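You operate a simulated robot arm through the tools that you are given. There is no shell and no other tool.

You run a simulated two-armed robot. Do the job below in one go: nothing can be reset, and whatever is moved stays where it is left.

JOB
Rub the pencil mark off the note pad and tick Done with the green pen from the stand.
Fine: eraser into the tray, pen into the pot. Set down upright: eraser. What is to be rubbed or washed off counts as gone when no trace of it is left.

Only the result counts: the job must be done as asked and must still hold three seconds after the hand-in. Knocking over, shifting, dropping, spilling or breaking anything else fails it.

ROBOT AND FRAMES
Two 6-joint arms with two-finger parallel grippers on one trunk that stands fixed in place. Base frame: the origin is at the foot of the trunk, x ahead of it, y to its left, z up; the work surface is at about z = 76.2. Lengths are in cm, angles in rad, forces in N, time in s.
The left shoulder is at [8, 21.6, 161], the right one opposite. With the tool pointing down near the work surface each hand reaches from about 10 to 60 cm from the base axis, measured 20 degrees to its own side. Payload 3.43 kg a hand.
The tool frame of a hand sits at the grasp point between the pads (the TCP): z along the fingers, y along the line on which they close. The tips reach 3 cm beyond it. The gripper opens to 9.4 cm. The fingers are 2.8 cm wide and 1 cm thick; the gripper's body (5 by 9.6 cm) begins 5.5 cm behind the TCP.
Orientation is that of the tool frame in the base frame, as a unit quaternion [w, x, y, z]. With the fingers straight down and closing along the base's y, the tool's x points along the base's -x, its y along +y and its z along -z.

CONTROLS
- The arms move only by the tool jog_arm. It takes "left_steps", "right_steps" or both (then of equal length, played together; a hand with none holds still); each is text: rows parted by semicolons, each of 7 numbers parted by spaces: the shift along the base's x, y, z in cm, then the turn, a rotation vector about the base's x, y, z in rad, then the finger opening in cm, from 0 to 9.4. In form: x y z rx ry rz fingers; .... A call has 1 to 20 rows; each row is the pose to reach, as a shift and turn from the pose commanded when the call began. A row lasts 0.2 s, in which the tool goes at most 5 cm and 0.15 rad; a call with a longer step from one row to the next is refused whole, and so is a gripper value outside its range. A pose out of reach is approached as far as the arm can. The call stops where the force on the tool passes 40 N (or 10 N more than at its start, if that is more) or the arm is blocked; 0.2 s more then pass. Each finger travels about 7.2 cm/s and halts on what it meets, pressing with about 43 N; the grip force reading is that of the motor and also rises with nothing between the fingers. The clock runs only during rows and for 0.2 s after the last one: add rows that repeat a pose to give the fingers time. The reply holds the time, the measured pose of the TCP, the force on the tool along the base axes, the opening and the grip force, in the units named above and with some noise, with the torque about the TCP (base axes, N m) and any sound that the robot's microphone picked up.
- Cameras (640 x 400 px; columns grow to the right, rows downward): "scene" is now at [10.5, -0.05, 176.27]; the picture's right is [-0.03, -1.00, 0.00], its down [-0.80, 0.02, -0.60] and it looks along [0.60, -0.02, -0.80] (base axes); focal length 371 px, centre (320, 200). "left" rides on the left gripper at [7.6, -1.4, -10.2] in its tool frame; the picture's right is [0.18, 0.98, 0.00], its down [-0.75, 0.14, -0.64] and it looks along [-0.63, 0.12, 0.77] (tool axes); focal length 243 px, centre (320, 200). "right" rides on the right gripper at [7.6, 1.4, -10.2] in its tool frame; the picture's right is [-0.18, 0.98, 0.00], its down [-0.75, -0.14, -0.64] and it looks along [-0.63, -0.12, 0.77] (tool axes); focal length 243 px, centre (320, 200). There is no depth. A picture from a camera that has moved, and an enlarged one, comes with that camera's place and axes in the base frame and with its lens.
- snapshot(camera): a new picture of that camera. The clock stands still meanwhile.
- raise_lower(by): slides the trunk up (or, below 0, down) by that many cm; the arms and the scene camera ride with it, the base frame stays. It gives what a move gives, with no picture.
- turn_head(pan, tilt): turns the head with the scene camera to pan (to the left, within 1.501 rad either way) and tilt (down, from -0.506 to 1.204), counted from straight ahead of the robot. It gives what a move gives.
- inspect(camera, box): a new picture of the part [left, top, right, bottom] of that camera's present view, enlarged. The clock stands still meanwhile.
- hand_in(): hands the job in; it is judged then, once.

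Places have to be worked out from the pictures, the camera data and where the tool is seen. Open the grippers and draw the arms clear of the work before you hand the job in, unless the task says otherwise.

The tools are called after "Call:" as a command line: name --argument value ..., lists and objects as JSON in quotes. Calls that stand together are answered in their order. jog_arm: Moves the arms, as the interface text tells. Its arguments: {"type":"object","properties":{"left_steps":{"type":"string"},"right_steps":{"type":"string"}},"required":[]} The other tools are called the same way: raise_lower (by) moves the trunk up or down; turn_head (pan, tilt) turns the head that bears the scene camera; snapshot (camera) takes a picture; inspect (camera, box) takes an enlarged picture of a part of a camera's view; hand_in () hands the job in.

At the start:

```text
time_s: 0.0
left_eef_pos: [62.12, 18.29, 107.88]
left_tool_rot: [0.0, 0.0, 1.0, 0.0]
left_force: [0.1, -0.1, 0.6]
left_ft_torque: [-0.01, -0.01, -0.01]
left_gripper_width: 9.39
left_grip_force: 0.1
right_eef_pos: [54.34, -33.5, 107.74]
right_tool_rot: [0.0, 0.0, 1.0, 0.0]
right_force: [-0.4, 0.3, -0.9]
right_ft_torque: [0.01, -0.03, 0.0]
right_gripper_width: 9.41
right_grip_force: 0.0
trunk travel left (down, up): [-84.0, 0.0]
head pan, tilt (commanded): [-0.028, 0.927]
```

scene: 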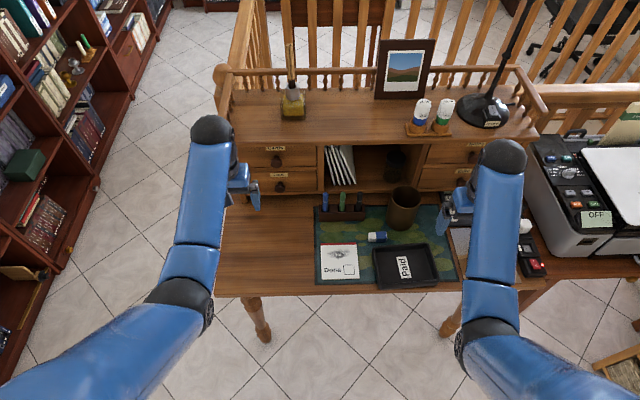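
right: 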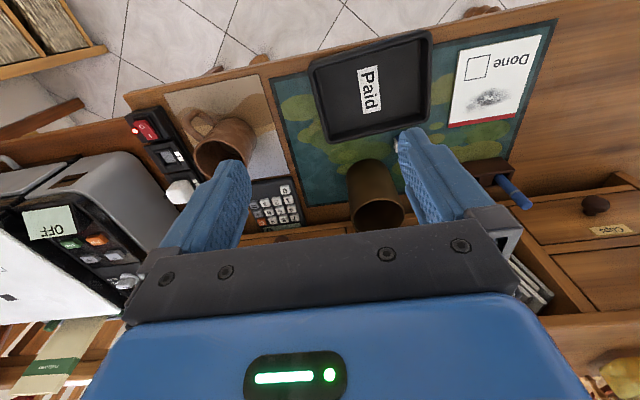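
left: 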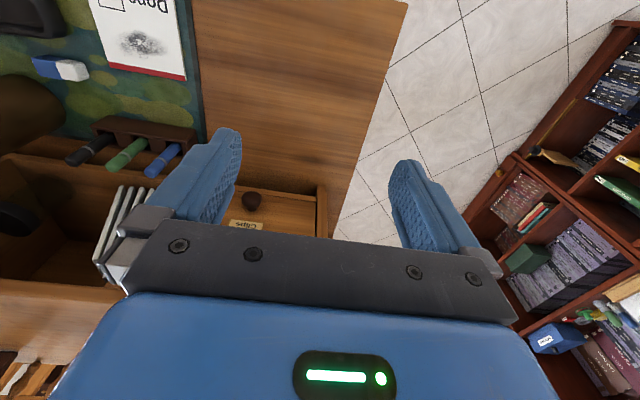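

I'll start with enlarged views of the desk area to locate the pad, eraser, pen stand, pot and tray.

Call:
inspect --camera "scene" --box '[300, 170, 460, 290]'

Call:
inspect --camera "left" --box '[0, 0, 240, 190]'

Call:
inspect --camera "right" --box '[300, 10, 560, 240]'

```text
3.33 times, centred on (380, 230) of scene
camera zoom: at [10.5, -0.05, 176.27], right [-0.03, -1.0, 0.0], down [-0.8, 0.02, -0.6], along [0.6, -0.02, -0.8], focal length 1236 px, centre (120, 100)
```

zoom: 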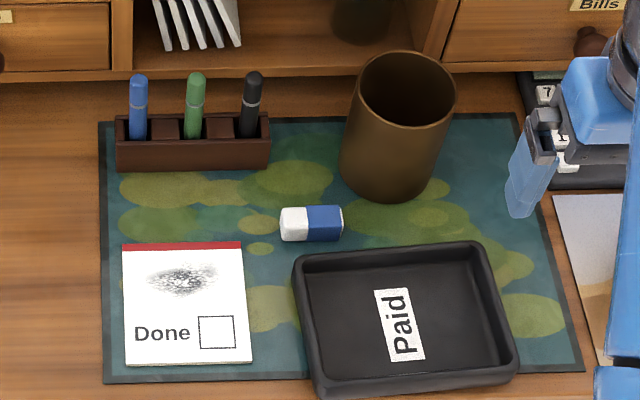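

```text
2.11 times, centred on (120, 95) of left
camera zoom: at [54.59, 16.77, 117.91], right [-0.18, 0.98, 0.0], down [0.75, 0.14, 0.64], along [0.63, 0.12, -0.77], focal length 511 px, centre (741, 421)
```

zoom: 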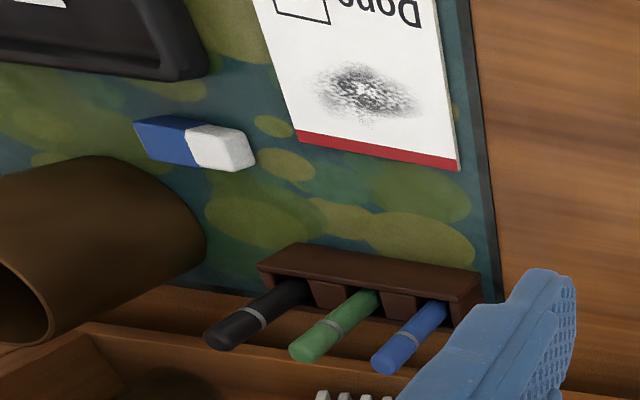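

```text
1.74 times, centred on (430, 125) of right
camera zoom: at [46.64, -32.15, 118.08], right [0.18, 0.98, 0.0], down [0.75, -0.14, 0.64], along [0.63, -0.12, -0.77], focal length 422 px, centre (129, 330)
```

zoom: 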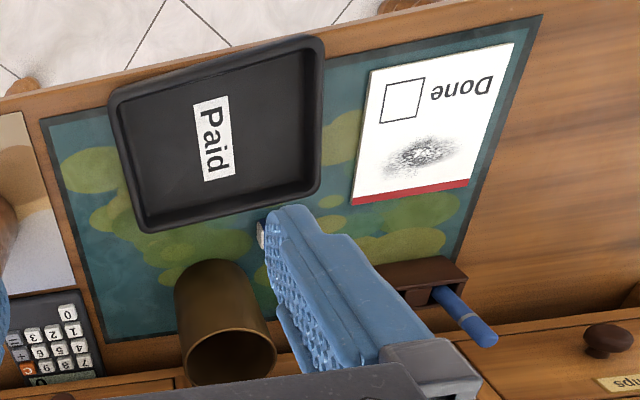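

The pad sits at about x 56–68, y −2 to −13. The eraser is near (70, −19.5), the pen stand near x 78, and the tray and pot are to the right of it. All of this is near the edge of reach, so I'll raise both hands first and then lower the trunk so the shoulders get closer.

Call:
jog_arm --left_steps "0 0 4 0 0 0 9.4; 0 0 8 0 0 0 9.4; 0 0 12 0 0 0 9.4; 0 0 16 0 0 0 9.4; 0 0 20 0 0 0 9.4; 0 0 24 0 0 0 9.4; 0 0 28 0 0 0 9.4; 0 0 32 0 0 0 9.4; 0 0 34 0 0 0 9.4; 0 0 34 0 0 0 9.4" --right_steps "0 0 4 0 0 0 9.4; 0 0 8 0 0 0 9.4; 0 0 12 0 0 0 9.4; 0 0 16 0 0 0 9.4; 0 0 20 0 0 0 9.4; 0 0 24 0 0 0 9.4; 0 0 28 0 0 0 9.4; 0 0 32 0 0 0 9.4; 0 0 34 0 0 0 9.4; 0 0 34 0 0 0 9.4"

```text
time_s: 2.2
left_eef_pos: [74.5, 17.69, 141.26]
left_tool_rot: [-0.002, -0.001, 1.0, 0.0]
left_force: [-1.2, -0.7, 0.1]
left_ft_torque: [-0.03, 0.01, 0.0]
left_gripper_width: 9.38
left_grip_force: 0.1
left hand out of reach, approached as far as the arm can: row 2, 3, 4, 5, 6, 7, 8, 9, 10
right_eef_pos: [72.32, -38.53, 138.96]
right_tool_rot: [0.0, 0.0, 1.0, 0.0]
right_force: [-0.6, -1.0, 0.2]
right_ft_torque: [-0.02, 0.02, -0.03]
right_gripper_width: 9.43
right_grip_force: 0.0
right hand out of reach, approached as far as the arm can: row 1, 2, 3, 4, 5, 6, 7, 8, 9, 10
trunk travel left (down, up): [-84.0, 0.0]
head pan, tilt (commanded): [-0.028, 0.927]
```

Both hands were pushed outward, so the arms have a minimum reach of about 66 cm from shoulder to wrist. I'll check where everything is now before lowering the trunk.

Call:
snapshot --camera "scene"

Call:
snapshot --camera "right"

Call:
snapshot --camera "left"

```text
taken
camera scene: at [10.38, -0.01, 176.27], right [-0.03, -1.0, 0.0], down [-0.8, 0.02, -0.6], along [0.6, -0.02, -0.8], focal length 371 px, centre (320, 200)
```

scene: 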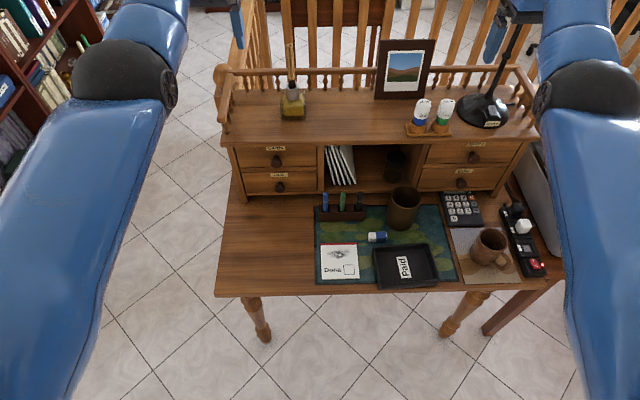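

```text
taken
camera right: at [64.73, -37.29, 149.2], right [0.18, 0.98, 0.0], down [0.75, -0.14, 0.64], along [0.63, -0.12, -0.77], focal length 243 px, centre (320, 200)
```

right: 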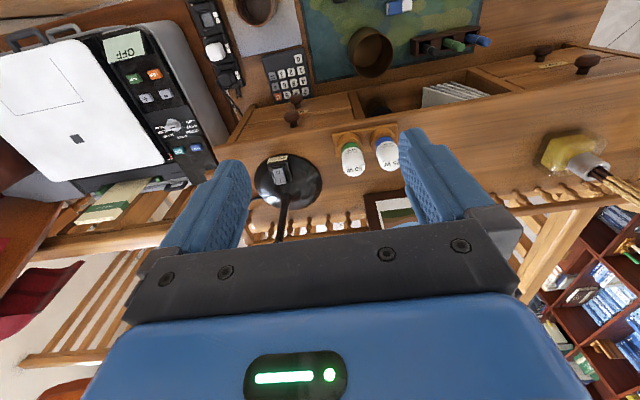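

```text
taken
camera left: at [66.97, 16.25, 151.46], right [-0.18, 0.98, 0.0], down [0.76, 0.14, 0.64], along [0.63, 0.12, -0.77], focal length 243 px, centre (320, 200)
```

left: 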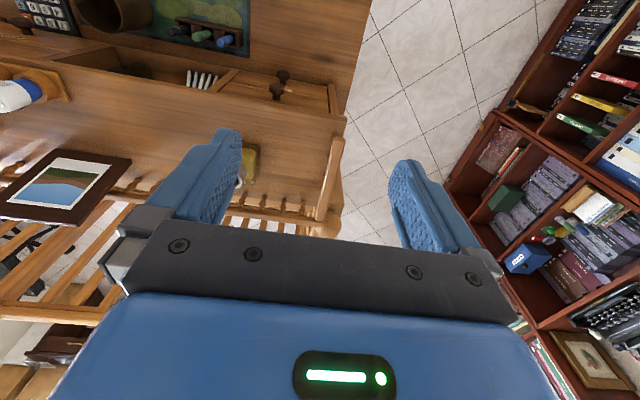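

The way below the hands is clear and the lamp is well ahead of the right hand. I'll lower the trunk 20 cm, which puts the eraser, pad and tray inside the right arm's reach.

Call:
raise_lower --by -20

```text
time_s: 4.4
left_eef_pos: [74.64, 17.74, 121.36]
left_tool_rot: [-0.001, 0.001, 1.0, 0.0]
left_force: [0.4, 0.0, 0.4]
left_ft_torque: [-0.02, -0.02, 0.01]
left_gripper_width: 9.4
left_grip_force: 0.0
right_eef_pos: [72.61, -38.75, 118.93]
right_tool_rot: [-0.002, -0.001, 1.0, 0.0]
right_force: [-0.3, 0.2, -0.6]
right_ft_torque: [-0.01, -0.01, -0.01]
right_gripper_width: 9.38
right_grip_force: 0.2
trunk travel left (down, up): [-64.0, 20.0]
head pan, tilt (commanded): [-0.028, 0.927]
```

I'll re-image the objects from the lowered scene camera. The second viewpoint lets me triangulate heights.

Call:
snapshot --camera "scene"

Call:
inspect --camera "scene" --box '[310, 160, 470, 260]'

Call:
snapshot --camera "right"

```text
taken
camera scene: at [10.52, -0.05, 156.27], right [-0.03, -1.0, 0.0], down [-0.8, 0.02, -0.6], along [0.6, -0.02, -0.8], focal length 371 px, centre (320, 200)
```

scene: 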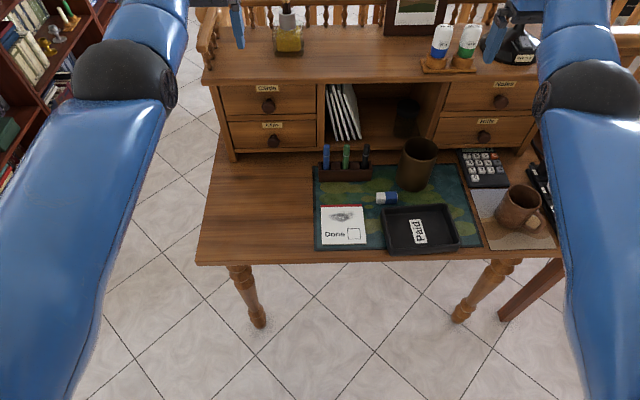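

```text
4.00 times, centred on (390, 210) of scene
camera zoom: at [10.52, -0.05, 156.27], right [-0.03, -1.0, 0.0], down [-0.8, 0.02, -0.6], along [0.6, -0.02, -0.8], focal length 1483 px, centre (40, 160)
```

zoom: 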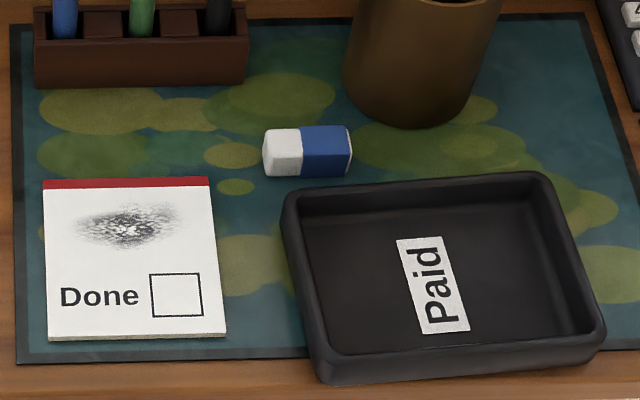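

```text
taken
camera right: at [64.85, -37.31, 129.15], right [0.18, 0.98, 0.0], down [0.75, -0.14, 0.64], along [0.63, -0.12, -0.77], focal length 243 px, centre (320, 200)
```

right: 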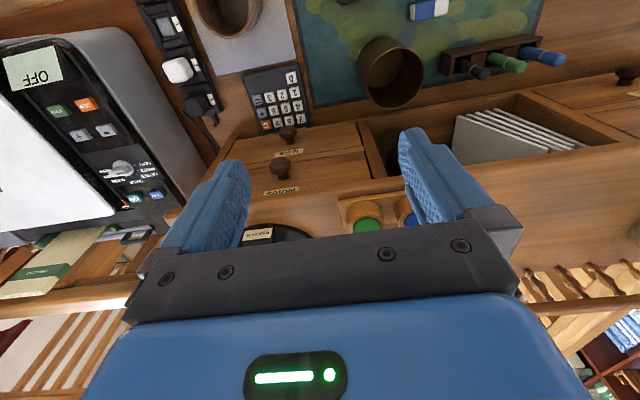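

Next are tighter zooms on the eraser, the pen stand, the checkbox and mark, and the pot.

Call:
inspect --camera "scene" --box '[366, 185, 406, 210]'

Call:
inspect --camera "scene" --box '[310, 140, 380, 184]'

Call:
inspect --camera "scene" --box '[312, 200, 376, 250]'

Call:
inspect --camera "scene" --box '[376, 130, 456, 260]'

```text
16.00 times, centred on (386, 198) of scene
camera zoom: at [10.52, -0.05, 156.27], right [-0.03, -1.0, 0.0], down [-0.8, 0.02, -0.6], along [0.6, -0.02, -0.8], focal length 5934 px, centre (-736, 240)
```

zoom: 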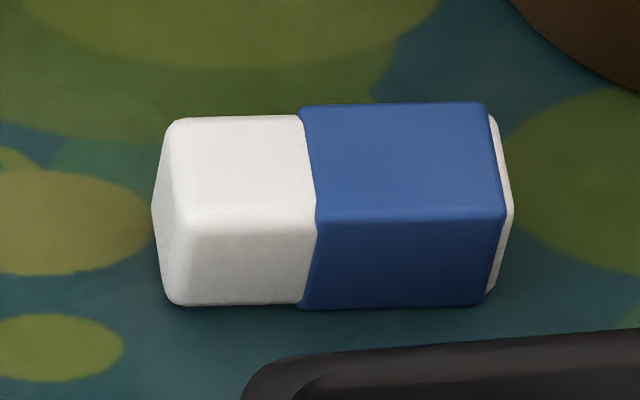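

```text
9.09 times, centred on (345, 162) of scene
camera zoom: at [10.52, -0.05, 156.27], right [-0.03, -1.0, 0.0], down [-0.8, 0.02, -0.6], along [0.6, -0.02, -0.8], focal length 3371 px, centre (93, 546)
```

zoom: 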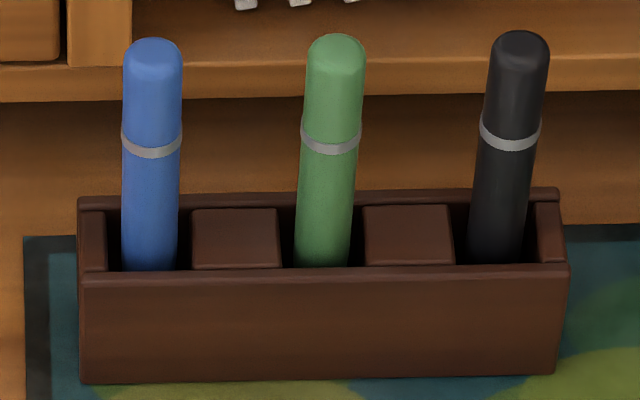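

```text
8.00 times, centred on (344, 225) of scene
camera zoom: at [10.52, -0.05, 156.27], right [-0.03, -1.0, 0.0], down [-0.8, 0.02, -0.6], along [0.6, -0.02, -0.8], focal length 2967 px, centre (128, 0)
```

zoom: 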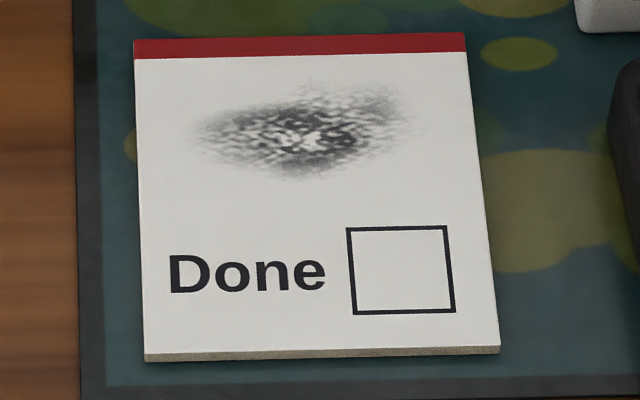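

```text
3.08 times, centred on (416, 195) of scene
camera zoom: at [10.52, -0.05, 156.27], right [-0.03, -1.0, 0.0], down [-0.8, 0.02, -0.6], along [0.6, -0.02, -0.8], focal length 1141 px, centre (25, 215)
```

zoom: 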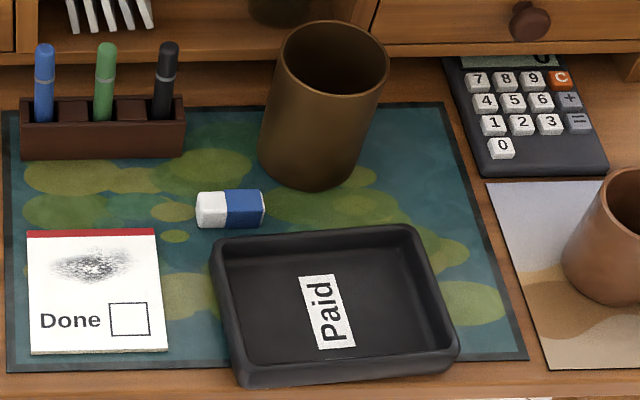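

Estimates so far:
- Eraser: sleeve x 68.4–70.8, y −18.8 to −21.9, white end toward +y, top at about z 79.
- Tray: rim at about 78.5, centre near (60, −26).
- Pot: centre near (76.6, −27.1), top about 88.8.
- Green pen: near (78.3, −8.9), top about 89.3.

I'll test what "commanded pose" means after the clipped move with a small right-hand descent.

Call:
jog_arm --right_steps "0 0 -2 0 0 0 9.4; 0 0 -2 0 0 0 9.4"

```text
time_s: 5.0
left_eef_pos: [74.62, 17.76, 121.27]
left_tool_rot: [-0.001, 0.0, 1.0, 0.0]
left_force: [0.2, -0.5, 0.4]
left_ft_torque: [-0.03, 0.02, 0.01]
left_gripper_width: 9.43
left_grip_force: 0.0
right_eef_pos: [72.58, -38.66, 116.82]
right_tool_rot: [0.0, 0.001, 1.0, 0.0]
right_force: [0.1, -0.2, -0.6]
right_ft_torque: [-0.03, -0.05, -0.03]
right_gripper_width: 9.38
right_grip_force: 0.0
trunk travel left (down, up): [-64.0, 20.0]
head pan, tilt (commanded): [-0.028, 0.927]
```

The commanded pose follows the clipped one, so I can work from the measured pose. I'll swing the right hand down and over the eraser while yawing −90°, so the fingers close along x, and narrow the opening to 4 cm.

Call:
jog_arm --right_steps "0 0 -4.5 0 0 -0.14 8; 0 0 -9 0 0 -0.28 7; 0 0 -13 0 0 -0.42 6; 0 0 -17 0 0 -0.56 5; -0.5 3 -18 0 0 -0.70 4; -1 6 -19 0 0 -0.84 4; -1.5 9.5 -19.5 0 0 -0.98 4; -2 13 -20 0 0 -1.12 4; -2.5 16 -20.5 0 0 -1.26 4; -2.95 19.2 -21 0 0 -1.40 4; -2.95 19.2 -21.85 0 0 -1.5 4; -2.95 19.2 -21.85 0 0 -1.571 4; -2.95 19.2 -21.85 0 0 -1.571 4"

```text
time_s: 7.8
left_eef_pos: [74.73, 17.84, 121.27]
left_tool_rot: [-0.001, 0.0, 1.0, 0.0]
left_force: [0.4, 0.4, -0.7]
left_ft_torque: [0.0, 0.0, 0.0]
left_gripper_width: 9.4
left_grip_force: 0.1
right_eef_pos: [69.44, -19.41, 94.95]
right_tool_rot: [0.0, 0.707, 0.707, 0.0]
right_force: [-0.4, 1.2, 0.2]
right_ft_torque: [0.0, 0.01, -0.02]
right_gripper_width: 3.99
right_grip_force: 0.1
trunk travel left (down, up): [-64.0, 20.0]
head pan, tilt (commanded): [-0.028, 0.927]
```

The hand reached its place above the eraser. I'll take pictures from the right hand camera and the scene camera.

Call:
snapshot --camera "right"

Call:
snapshot --camera "scene"

Call:
inspect --camera "scene" --box '[340, 130, 440, 220]'

```text
taken
camera right: at [70.96, -11.89, 105.24], right [0.98, -0.19, 0.0], down [-0.14, -0.75, 0.64], along [-0.12, -0.63, -0.77], focal length 243 px, centre (320, 200)
```

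right: 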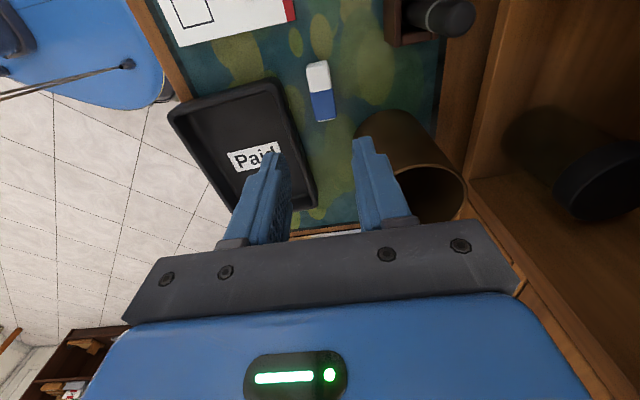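

```text
taken
camera scene: at [10.51, 0.0, 156.27], right [-0.03, -1.0, 0.0], down [-0.8, 0.02, -0.6], along [0.6, -0.02, -0.8], focal length 371 px, centre (320, 200)
```

scene: 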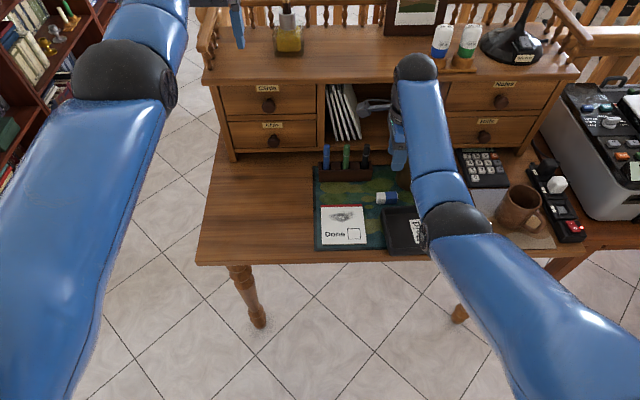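

```text
4.44 times, centred on (390, 175) of scene
camera zoom: at [10.51, 0.0, 156.27], right [-0.03, -1.0, 0.0], down [-0.8, 0.02, -0.6], along [0.6, -0.02, -0.8], focal length 1648 px, centre (9, 311)
```

zoom: 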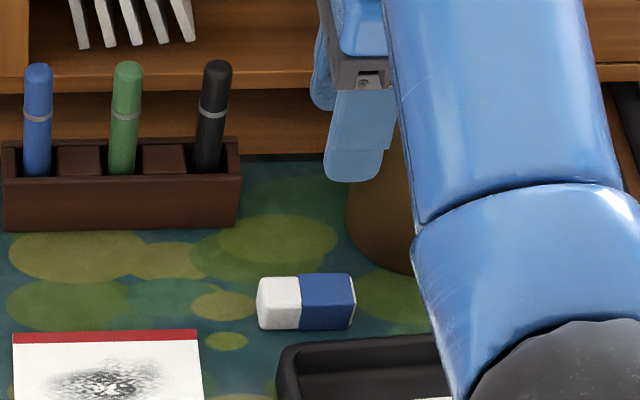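

From the hand camera the sleeve centre is at about (69.7, −20.5) and square to the axes. I'll zoom in to verify clearance between the gripper and the pot before descending.

Call:
inspect --camera "right" --box '[240, 40, 480, 240]'

```text
2.00 times, centred on (360, 140) of right
camera zoom: at [70.96, -11.89, 105.24], right [0.98, -0.19, 0.0], down [-0.14, -0.75, 0.64], along [-0.12, -0.63, -0.77], focal length 485 px, centre (240, 320)
```

zoom: 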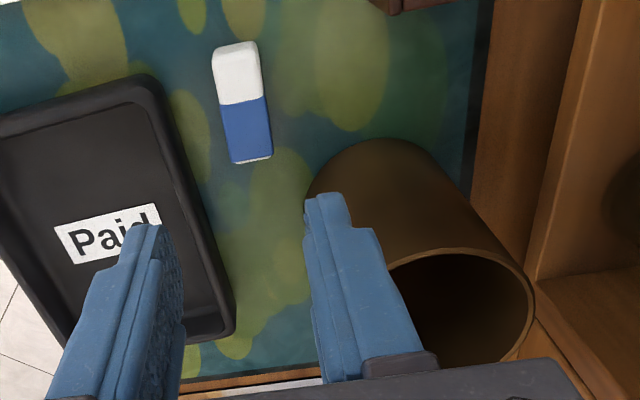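

There is roughly 1.9 cm of clearance to the pot with the grip at y −19.5. I'll descend straight to TCP z≈80, tips just above the mat, with the opening at 4 cm.

Call:
jog_arm --right_steps "0.1 0 -4 0 0 0 4; 0.1 0 -8 0 0 0 4; 0.1 0 -11 0 0 0 4; 0.1 0 -13 0 0 0 4; 0.1 0 -14 0 0 0 4; 0.1 0 -14.6 0 0 0 4; 0.1 0 -15 0 0 0 4; 0.1 0 -15 0 0 0 4"

Call:
inspect --camera "right" --box '[200, 40, 440, 240]'

Call:
inspect --camera "scene" --box '[340, 150, 440, 220]'

```text
time_s: 9.6
left_eef_pos: [74.56, 17.73, 121.32]
left_tool_rot: [-0.001, 0.0, 1.0, 0.0]
left_force: [0.0, -0.1, 0.3]
left_ft_torque: [0.01, 0.03, -0.03]
left_gripper_width: 9.39
left_grip_force: 0.2
right_eef_pos: [69.49, -19.47, 80.34]
right_tool_rot: [0.0, 0.707, 0.708, 0.0]
right_force: [-0.5, -0.4, 0.0]
right_ft_torque: [-0.03, -0.03, -0.04]
right_gripper_width: 4.01
right_grip_force: 0.1
right hand out of reach, approached as far as the arm can: row 7
trunk travel left (down, up): [-64.0, 20.0]
head pan, tilt (commanded): [-0.028, 0.927]
```

```text
2.00 times, centred on (320, 140) of right
camera zoom: at [70.81, -11.9, 90.53], right [0.98, -0.18, 0.0], down [-0.14, -0.75, 0.64], along [-0.12, -0.63, -0.77], focal length 485 px, centre (320, 320)
```

zoom: 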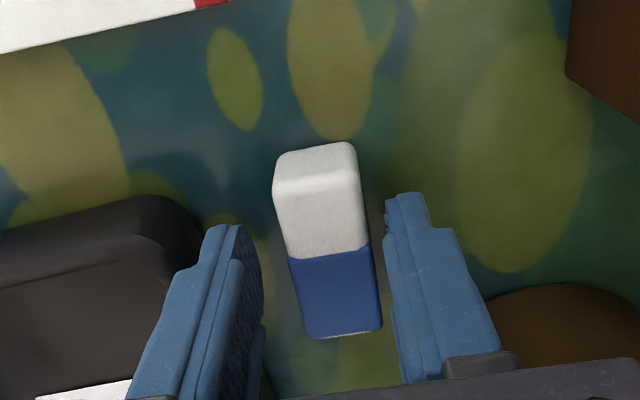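

```text
5.71 times, centred on (390, 185) of scene
camera zoom: at [10.53, -0.05, 156.27], right [-0.03, -1.0, 0.0], down [-0.8, 0.02, -0.6], along [0.6, -0.02, -0.8], focal length 2119 px, centre (-80, 286)
```

zoom: 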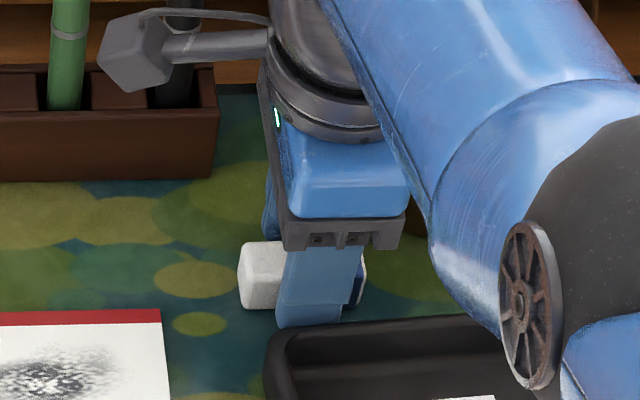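

The last row ran out of reach at z 80.3, so the trunk should be a bit lower. I'll lift the hand 6 cm, drop the trunk 5 cm and descend again, with a 0.25 cm x correction to centre the eraser at x≈69.7.

Call:
jog_arm --right_steps "0 0 3 0 0 0 4; 0 0 6 0 0 0 4; 0 0 6 0 0 0 4"

Call:
raise_lower --by -5

```text
time_s: 10.4
left_eef_pos: [74.68, 17.83, 121.28]
left_tool_rot: [-0.001, 0.0, 1.0, -0.001]
left_force: [0.2, 0.1, -0.8]
left_ft_torque: [0.03, 0.0, -0.02]
left_gripper_width: 9.4
left_grip_force: 0.0
right_eef_pos: [69.61, -19.38, 86.08]
right_tool_rot: [0.0, 0.706, 0.708, -0.001]
right_force: [0.2, 0.0, 0.2]
right_ft_torque: [0.0, -0.01, 0.01]
right_gripper_width: 3.99
right_grip_force: 0.0
trunk travel left (down, up): [-64.0, 20.0]
head pan, tilt (commanded): [-0.028, 0.927]
```

```text
time_s: 11.3
left_eef_pos: [74.61, 17.83, 116.31]
left_tool_rot: [-0.001, 0.001, 1.0, 0.0]
left_force: [-1.0, -0.8, -0.1]
left_ft_torque: [0.0, -0.02, -0.01]
left_gripper_width: 9.39
left_grip_force: 0.0
right_eef_pos: [69.59, -19.52, 81.13]
right_tool_rot: [0.001, 0.707, 0.707, 0.0]
right_force: [-0.8, 0.1, -0.3]
right_ft_torque: [0.0, 0.03, -0.03]
right_gripper_width: 3.98
right_grip_force: 0.1
trunk travel left (down, up): [-59.0, 25.0]
head pan, tilt (commanded): [-0.028, 0.927]
```

Now I'll descend the last 1.3 cm slowly, watching the force reading.

Call:
jog_arm --right_steps "0.12 0 -0.5 0 0 0 4; 0.12 0 -0.9 0 0 0 4; 0.12 0 -1.15 0 0 0 4; 0.12 0 -1.3 0 0 0 4; 0.12 0 -1.3 0 0 0 4"

Call:
inspect --camera "right" --box '[200, 40, 440, 240]'

Call:
inspect --camera "scene" --box '[350, 130, 430, 180]'

```text
time_s: 12.5
left_eef_pos: [74.63, 17.73, 116.32]
left_tool_rot: [-0.001, 0.0, 1.0, 0.0]
left_force: [-0.4, 0.0, 0.7]
left_ft_torque: [0.0, 0.03, -0.02]
left_gripper_width: 9.41
left_grip_force: 0.1
right_eef_pos: [69.71, -19.43, 79.77]
right_tool_rot: [0.0, 0.707, 0.707, 0.0]
right_force: [0.3, 0.4, -0.3]
right_ft_torque: [0.02, -0.03, -0.02]
right_gripper_width: 3.99
right_grip_force: 0.1
trunk travel left (down, up): [-59.0, 25.0]
head pan, tilt (commanded): [-0.028, 0.927]
```

```text
2.00 times, centred on (320, 140) of right
camera zoom: at [71.06, -11.88, 90.07], right [0.98, -0.18, 0.0], down [-0.14, -0.75, 0.64], along [-0.12, -0.63, -0.77], focal length 485 px, centre (320, 320)
```

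zoom: 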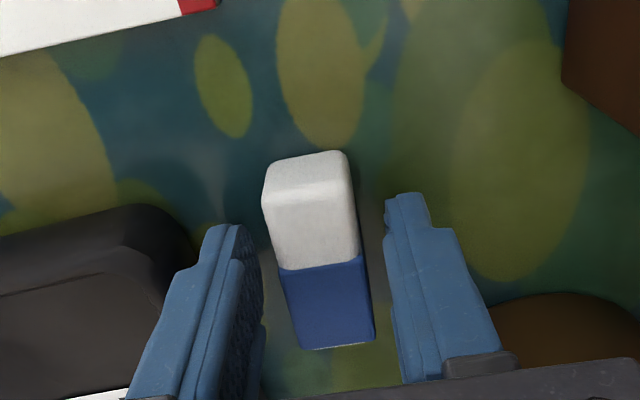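

```text
8.00 times, centred on (390, 155) of scene
camera zoom: at [10.51, -0.05, 151.27], right [-0.03, -1.0, 0.0], down [-0.8, 0.02, -0.6], along [0.6, -0.02, -0.8], focal length 2967 px, centre (-240, 560)
```

zoom: 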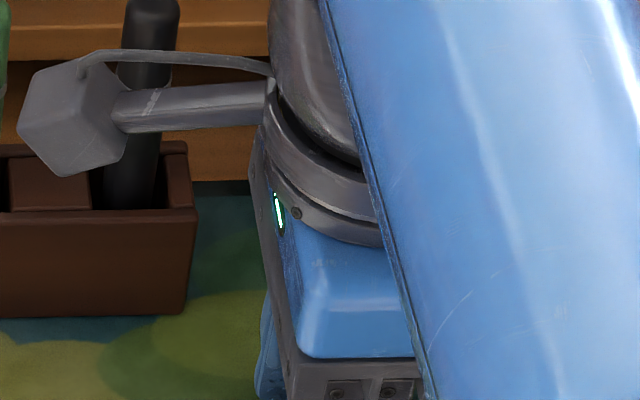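

The eraser is centred between the fingers, so I'm closing on it.

Call:
jog_arm --right_steps "0 0 0 0 0 0 2.8; 0 0 0 0 0 0 2; 0 0 0 0 0 0 1; 0 0 0 0 0 0 1; 0 0 0 0 0 0 1"

Call:
inspect --camera "right" --box '[200, 40, 440, 240]'

```text
time_s: 13.7
left_eef_pos: [74.64, 17.79, 116.22]
left_tool_rot: [-0.001, 0.0, 1.0, 0.0]
left_force: [-0.2, -0.3, 0.4]
left_ft_torque: [0.02, -0.03, 0.0]
left_gripper_width: 9.4
left_grip_force: 0.1
right_eef_pos: [69.64, -19.47, 79.73]
right_tool_rot: [0.0, 0.707, 0.707, 0.0]
right_force: [0.9, 0.6, 0.9]
right_ft_torque: [-0.02, 0.0, 0.03]
right_gripper_width: 2.27
right_grip_force: 43.0
trunk travel left (down, up): [-59.0, 25.0]
head pan, tilt (commanded): [-0.028, 0.927]
```

```text
2.00 times, centred on (320, 140) of right
camera zoom: at [71.06, -11.89, 90.07], right [0.98, -0.18, 0.0], down [-0.14, -0.75, 0.64], along [-0.12, -0.63, -0.77], focal length 485 px, centre (320, 320)
```

zoom: 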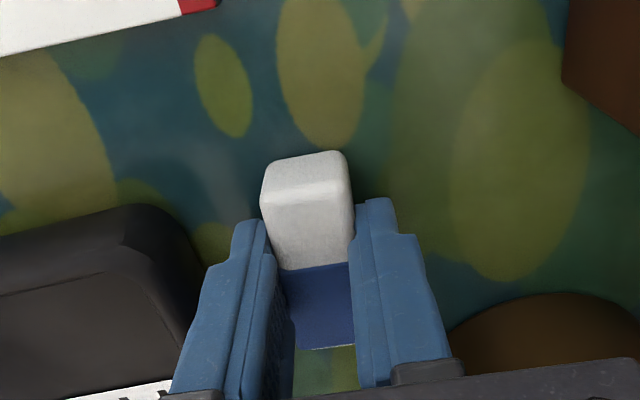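

The eraser is held, with width 2.27 and grip 43 N. I'll lift it, carry it over the mark and tilt the hand 0.4 rad so the white end points down.

Call:
jog_arm --right_steps "0 0 3 0 0 0 1; 0 0 6.5 0 0 0 1; -2 3 7 -0.1 0 0 1; -4 6 7 -0.2 0 0 1; -5.25 9 7 -0.3 0 0 1; -5.25 11.2 6.5 -0.4 0 0 1; -5.25 11.2 5.3 -0.4 0 0 1; -5.25 11.2 5.3 -0.4 0 0 1"

Call:
snapshot --camera "right"

Call:
inspect --camera "scene" --box '[310, 140, 410, 220]'

```text
time_s: 15.5
left_eef_pos: [74.56, 17.76, 116.31]
left_tool_rot: [0.0, 0.0, 1.0, 0.0]
left_force: [0.2, 0.2, -0.4]
left_ft_torque: [0.0, -0.01, -0.02]
left_gripper_width: 9.39
left_grip_force: 0.0
right_eef_pos: [64.5, -8.22, 85.05]
right_tool_rot: [0.141, 0.693, 0.693, -0.14]
right_force: [0.5, 0.8, -0.7]
right_ft_torque: [0.02, -0.02, 0.04]
right_gripper_width: 2.26
right_grip_force: 42.4
trunk travel left (down, up): [-59.0, 25.0]
head pan, tilt (commanded): [-0.028, 0.927]
```

```text
taken
camera right: at [65.82, 2.6, 91.58], right [0.98, -0.17, 0.07], down [-0.14, -0.44, 0.88], along [-0.12, -0.88, -0.46], focal length 243 px, centre (320, 200)
```

right: 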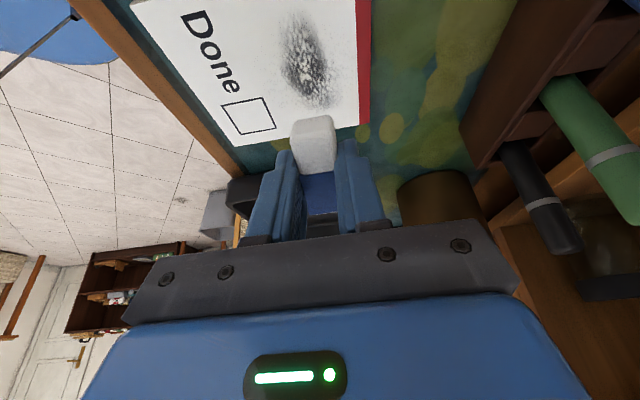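

```text
5.00 times, centred on (360, 180) of scene
camera zoom: at [10.5, -0.09, 151.27], right [-0.03, -1.0, 0.0], down [-0.8, 0.02, -0.6], along [0.6, -0.02, -0.8], focal length 1854 px, centre (120, 300)
```

zoom: 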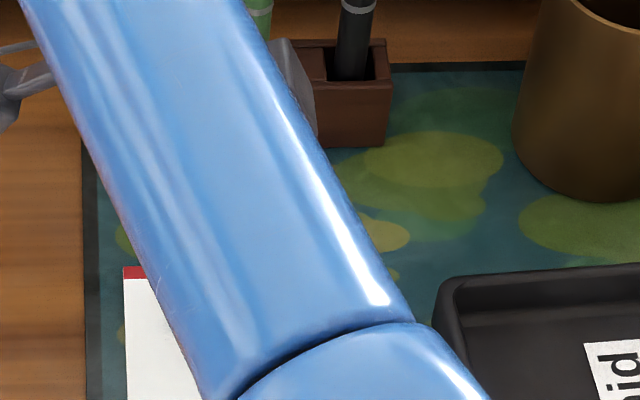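

The eraser is over the mark with the white end down, and the hand camera sees the mark clearly. I'll lower gradually towards contact, expected at TCP z≈81, and read the force.

Call:
jog_arm --right_steps "0 0 -2 0 0 0 1; 0 0 -3 0 0 0 1; 0 0 -3.5 0 0 0 1; 0 0 -3.7 0 0 0 1"

Call:
inspect --camera "right" --box '[240, 60, 400, 180]'

```text
time_s: 16.5
left_eef_pos: [74.48, 17.79, 116.25]
left_tool_rot: [0.0, 0.0, 1.0, 0.0]
left_force: [-0.6, 0.4, 0.5]
left_ft_torque: [0.01, -0.01, -0.01]
left_gripper_width: 9.42
left_grip_force: 0.2
right_eef_pos: [64.37, -8.24, 81.31]
right_tool_rot: [0.14, 0.693, 0.693, -0.141]
right_force: [0.9, 0.0, -0.6]
right_ft_torque: [0.02, -0.01, 0.0]
right_gripper_width: 2.26
right_grip_force: 43.3
trunk travel left (down, up): [-59.0, 25.0]
head pan, tilt (commanded): [-0.028, 0.927]
```

```text
3.33 times, centred on (320, 120) of right
camera zoom: at [65.8, 2.67, 87.87], right [0.98, -0.17, 0.07], down [-0.14, -0.44, 0.88], along [-0.12, -0.88, -0.46], focal length 809 px, centre (320, 467)
```

zoom: 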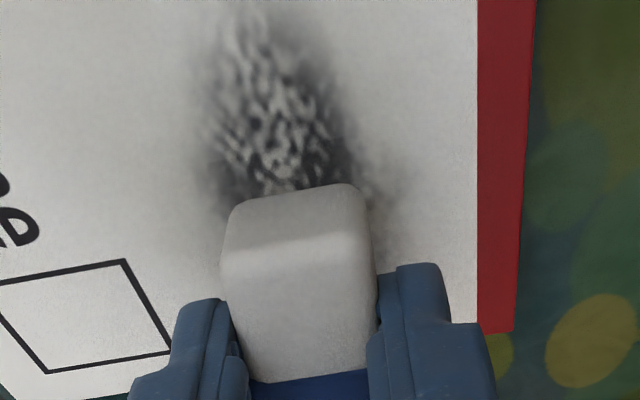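

There's no contact yet at z 81.3, so I'm creeping down further.

Call:
jog_arm --right_steps "0 0 -0.15 0 0 0 1; 0 0 -0.3 0 0 0 1"

```text
time_s: 17.1
left_eef_pos: [74.6, 17.81, 116.32]
left_tool_rot: [-0.001, 0.0, 1.0, -0.001]
left_force: [1.0, -0.8, -0.6]
left_ft_torque: [0.03, -0.02, -0.01]
left_gripper_width: 9.37
left_grip_force: 0.1
right_eef_pos: [64.43, -8.16, 81.04]
right_tool_rot: [0.14, 0.693, 0.693, -0.14]
right_force: [0.4, -1.7, 3.2]
right_ft_torque: [-0.04, 0.03, 0.04]
right_gripper_width: 2.25
right_grip_force: 43.4
trunk travel left (down, up): [-59.0, 25.0]
head pan, tilt (commanded): [-0.028, 0.927]
```

Contact is made at about 3 N. I'll try a short back-and-forth stroke and see whether the mark fades.

Call:
jog_arm --right_steps "0 -0.5 -0.1 0 0 0 1; 0 -1.2 -0.1 0 0 0 1; 0 -2 -0.1 0 0 0 1; 0 -2.8 -0.1 0 0 0 1; 0 -3.5 -0.1 0 0 0 1; 0 -2.8 -0.1 0 0 0 1; 0 -2 -0.1 0 0 0 1; 0 -1.2 -0.1 0 0 0 1; 0 -0.4 -0.1 0 0 0 1; 0 0 -0.1 0 0 0 1"

Call:
inspect --camera "right" --box '[200, 40, 420, 180]'

```text
time_s: 19.3
left_eef_pos: [74.46, 17.4, 116.54]
left_tool_rot: [-0.001, 0.0, 1.0, 0.002]
left_force: [0.1, -0.2, -0.6]
left_ft_torque: [0.02, -0.04, -0.02]
left_gripper_width: 9.41
left_grip_force: 0.1
right_eef_pos: [64.33, -8.59, 81.04]
right_tool_rot: [0.142, 0.694, 0.692, -0.139]
right_force: [0.1, -16.4, 19.7]
right_ft_torque: [-0.49, 0.04, 0.04]
right_gripper_width: 2.28
right_grip_force: 43.0
trunk travel left (down, up): [-59.0, 25.0]
head pan, tilt (commanded): [-0.028, 0.927]
```

```text
2.86 times, centred on (310, 110) of right
camera zoom: at [65.67, 2.34, 87.61], right [0.98, -0.17, 0.07], down [-0.14, -0.44, 0.88], along [-0.12, -0.88, -0.46], focal length 693 px, centre (349, 457)
```

zoom: 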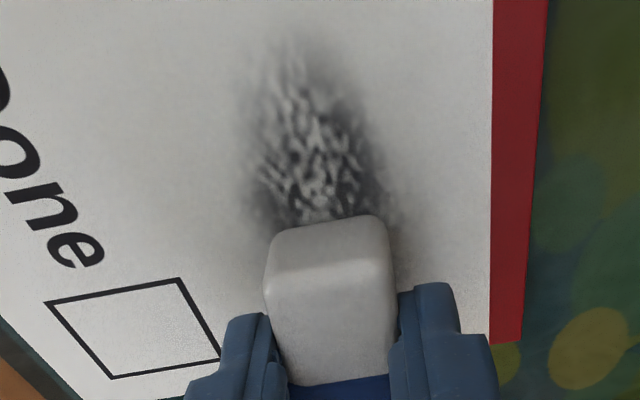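

Pushing toward +y digs in (16 N sideways, 20 N normal), so I'll rub only in the pulling (−y) direction. I'm lifting to inspect the mark and check whether the pad stayed put.

Call:
jog_arm --right_steps "0 0 1 0 0 0 1; 0 0 3.8 0 0 0 1; 0 0 3.8 0 0 0 1"

Call:
inspect --camera "right" --box '[120, 0, 400, 180]'

```text
time_s: 20.1
left_eef_pos: [74.53, 17.69, 116.31]
left_tool_rot: [-0.001, 0.0, 1.0, 0.0]
left_force: [-0.3, -0.1, -0.6]
left_ft_torque: [-0.03, 0.02, -0.02]
left_gripper_width: 9.39
left_grip_force: 0.0
right_eef_pos: [64.46, -8.32, 84.78]
right_tool_rot: [0.139, 0.693, 0.693, -0.14]
right_force: [-0.3, -0.2, 0.2]
right_ft_torque: [0.01, -0.01, 0.03]
right_gripper_width: 2.27
right_grip_force: 43.1
trunk travel left (down, up): [-59.0, 25.0]
head pan, tilt (commanded): [-0.028, 0.927]
```

```text
2.22 times, centred on (260, 90) of right
camera zoom: at [65.67, 2.65, 91.2], right [0.98, -0.17, 0.07], down [-0.14, -0.45, 0.88], along [-0.12, -0.88, -0.46], focal length 539 px, centre (453, 444)
```

zoom: 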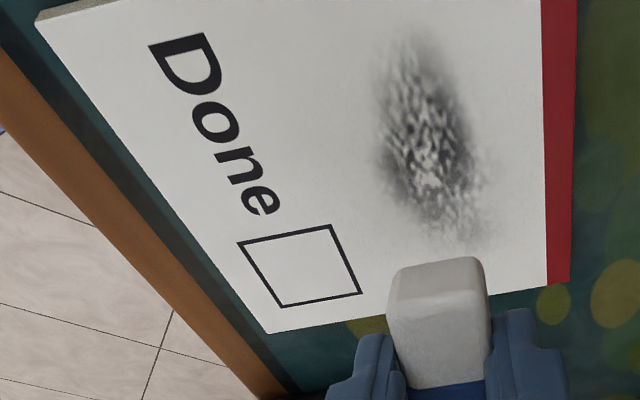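

The pad has not shifted. I'll take a plain snapshot from nearly the same pose as before to compare how the mark looks.

Call:
snapshot --camera "right"

Call:
inspect --camera "right" --box '[260, 0, 360, 125]'

```text
taken
camera right: at [65.67, 2.65, 91.2], right [0.98, -0.17, 0.07], down [-0.14, -0.45, 0.88], along [-0.12, -0.88, -0.46], focal length 243 px, centre (320, 200)
```

right: 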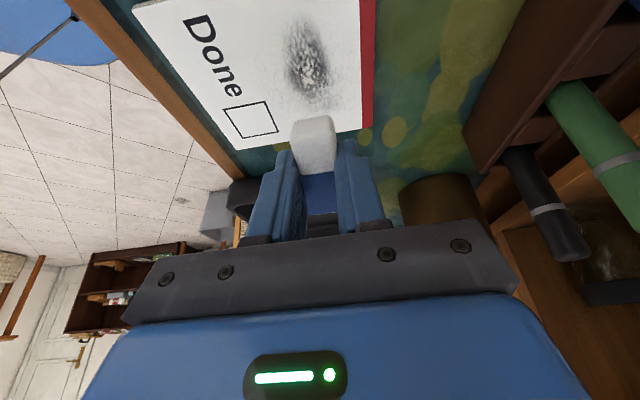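

```text
3.20 times, centred on (310, 62) of right
camera zoom: at [65.67, 2.65, 91.2], right [0.98, -0.17, 0.07], down [-0.14, -0.45, 0.88], along [-0.12, -0.88, -0.46], focal length 776 px, centre (352, 640)
```

zoom: 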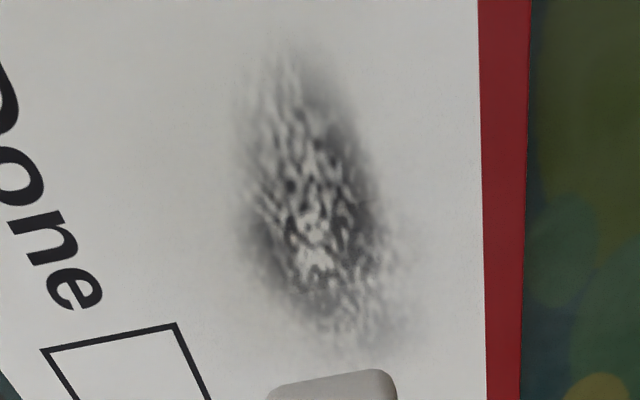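

The mark looks slightly faded. I'll do a full pull stroke along −y at x≈64.4 across the whole mark with a bit more pressure, then lift and check.

Call:
jog_arm --right_steps "0 2 -1 0 0 0 1; 0 4.1 -2.8 0 0 0 1; 0 4.1 -3.6 0 0 0 1; 0 4.1 -3.85 0 0 0 1; 0 3.1 -3.9 0 0 0 1; 0 2.1 -3.9 0 0 0 1; 0 1.1 -3.9 0 0 0 1; 0 0.1 -3.9 0 0 0 1; 0 -0.9 -3.9 0 0 0 1; 0 -1.9 -3.9 0 0 0 1; 0 -2.9 -3.9 0 0 0 1; 0 -3.9 -3.9 0 0 0 1; 0 -4.9 -3.9 0 0 0 1"

Call:
inspect --camera "right" --box '[200, 0, 420, 140]'

```text
time_s: 22.9
left_eef_pos: [74.4, 18.09, 116.53]
left_tool_rot: [-0.001, 0.001, 1.0, 0.0]
left_force: [-0.7, 0.1, -0.7]
left_ft_torque: [0.02, 0.0, -0.02]
left_gripper_width: 9.42
left_grip_force: 0.1
right_eef_pos: [64.28, -13.02, 81.02]
right_tool_rot: [0.141, 0.694, 0.693, -0.139]
right_force: [0.1, 14.2, 19.6]
right_ft_torque: [0.82, 0.05, 0.0]
right_gripper_width: 2.24
right_grip_force: 43.7
trunk travel left (down, up): [-59.0, 25.0]
head pan, tilt (commanded): [-0.028, 0.927]
```

```text
2.86 times, centred on (310, 70) of right
camera zoom: at [65.65, -2.05, 87.58], right [0.98, -0.17, 0.07], down [-0.14, -0.44, 0.88], along [-0.12, -0.88, -0.46], focal length 693 px, centre (349, 571)
```

zoom: 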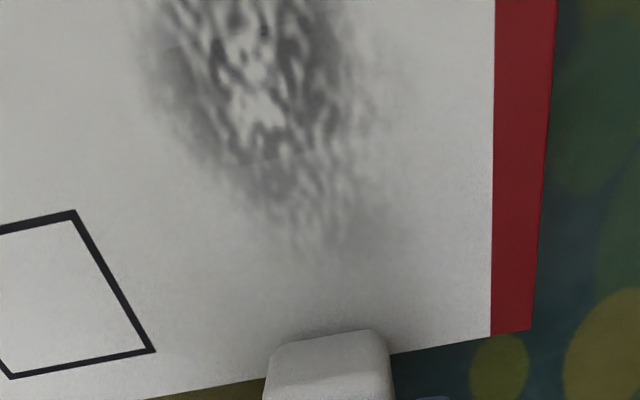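

Normal force was about 20 N. I'll lift and return to the viewing pose to compare.

Call:
jog_arm --right_steps "0 0 1 0 0 0 1; 0 2.5 3 0 0 0 1; 0 4.9 3.9 0 0 0 1; 0 4.9 3.9 0 0 0 1"

Call:
inspect --camera "right" --box '[260, 0, 360, 125]'

Call:
snapshot --camera "scene"

```text
time_s: 23.9
left_eef_pos: [74.86, 17.53, 116.29]
left_tool_rot: [-0.001, 0.001, 1.0, 0.001]
left_force: [0.2, 0.0, 1.0]
left_ft_torque: [0.0, 0.03, 0.0]
left_gripper_width: 9.4
left_grip_force: 0.1
right_eef_pos: [64.35, -8.36, 84.75]
right_tool_rot: [0.139, 0.693, 0.693, -0.14]
right_force: [0.2, 0.6, -0.6]
right_ft_torque: [0.04, -0.01, -0.01]
right_gripper_width: 2.24
right_grip_force: 43.3
trunk travel left (down, up): [-59.0, 25.0]
head pan, tilt (commanded): [-0.028, 0.927]
```

```text
3.20 times, centred on (310, 62) of right
camera zoom: at [65.81, 2.51, 91.27], right [0.98, -0.17, 0.07], down [-0.14, -0.45, 0.88], along [-0.12, -0.88, -0.46], focal length 776 px, centre (352, 640)
```

zoom: 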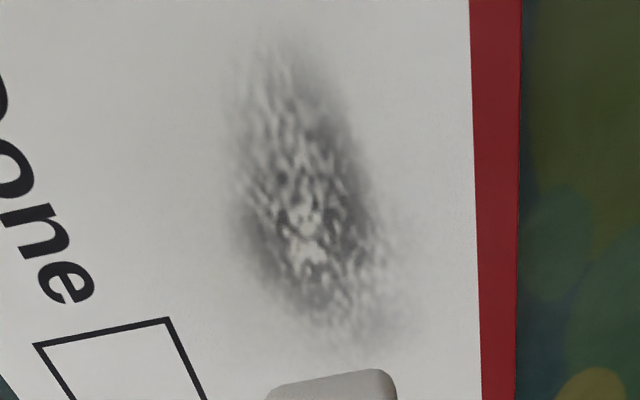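

```text
taken
camera scene: at [10.61, -0.22, 151.26], right [-0.03, -1.0, 0.0], down [-0.8, 0.02, -0.6], along [0.6, -0.02, -0.8], focal length 371 px, centre (320, 200)
```

scene: 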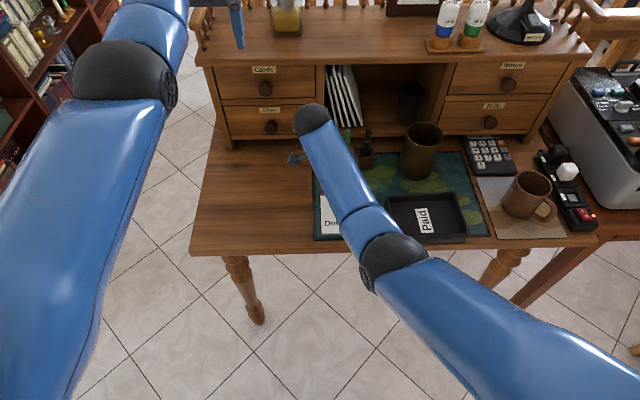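

The whole mark has faded noticeably with that stroke, so rubbing works and the pad stays still. I'll do more pull strokes, at x≈63.5 and then x≈65.4.

Call:
jog_arm --right_steps "-0.5 3 -2 0 0 0 1; -0.9 4.1 -3.6 0 0 0 1; -0.9 2.8 -3.9 0 0 0 1; -0.9 1.5 -3.9 0 0 0 1; -0.9 0.2 -3.9 0 0 0 1; -0.9 -1.1 -3.9 0 0 0 1; -0.9 -2.4 -3.9 0 0 0 1; -0.9 -3.7 -3.9 0 0 0 1; -0.9 -4.7 -3.9 0 0 0 1; 0 -2 -2.8 0 0 0 1; 0.9 2 -2.8 0 0 0 1; 0.9 4.1 -3.6 0 0 0 1; 0.9 2.8 -3.9 0 0 0 1; 0.9 1.5 -3.9 0 0 0 1; 0.9 0.2 -3.9 0 0 0 1; 0.9 -1.1 -3.9 0 0 0 1; 0.9 -2.4 -3.9 0 0 0 1; 0.9 -3.7 -3.9 0 0 0 1; 0.9 -4.7 -3.9 0 0 0 1; 0.5 -2.5 -1.5 0 0 0 1"

Call:
jog_arm --right_steps "-0.5 2.5 1.5 0 0 0 1; -0.5 2.5 1.5 0 0 0 1"

Call:
inspect --camera "right" --box '[260, 0, 360, 125]'

```text
time_s: 28.1
left_eef_pos: [74.64, 17.68, 116.32]
left_tool_rot: [-0.001, 0.001, 1.0, 0.0]
left_force: [0.1, 0.8, -0.2]
left_ft_torque: [0.01, -0.01, 0.02]
left_gripper_width: 9.4
left_grip_force: 0.0
right_eef_pos: [64.81, -10.92, 83.15]
right_tool_rot: [0.14, 0.694, 0.692, -0.142]
right_force: [0.4, 0.0, -0.8]
right_ft_torque: [0.0, 0.01, 0.02]
right_gripper_width: 2.27
right_grip_force: 43.3
trunk travel left (down, up): [-59.0, 25.0]
head pan, tilt (commanded): [-0.028, 0.927]
```

```text
time_s: 28.7
left_eef_pos: [74.57, 17.68, 116.27]
left_tool_rot: [-0.001, 0.0, 1.0, 0.0]
left_force: [0.9, 0.1, 1.1]
left_ft_torque: [-0.02, 0.01, 0.01]
left_gripper_width: 9.37
left_grip_force: 0.1
right_eef_pos: [64.3, -8.32, 84.81]
right_tool_rot: [0.14, 0.693, 0.693, -0.14]
right_force: [0.5, -0.1, -0.8]
right_ft_torque: [-0.01, 0.01, -0.02]
right_gripper_width: 2.28
right_grip_force: 43.4
trunk travel left (down, up): [-59.0, 25.0]
head pan, tilt (commanded): [-0.028, 0.927]
```

```text
3.20 times, centred on (310, 62) of right
camera zoom: at [65.78, 2.69, 91.25], right [0.98, -0.17, 0.07], down [-0.14, -0.44, 0.88], along [-0.12, -0.88, -0.46], focal length 776 px, centre (352, 640)
```

zoom: 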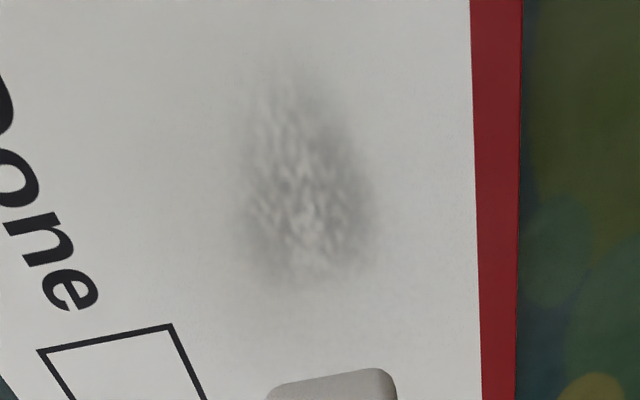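

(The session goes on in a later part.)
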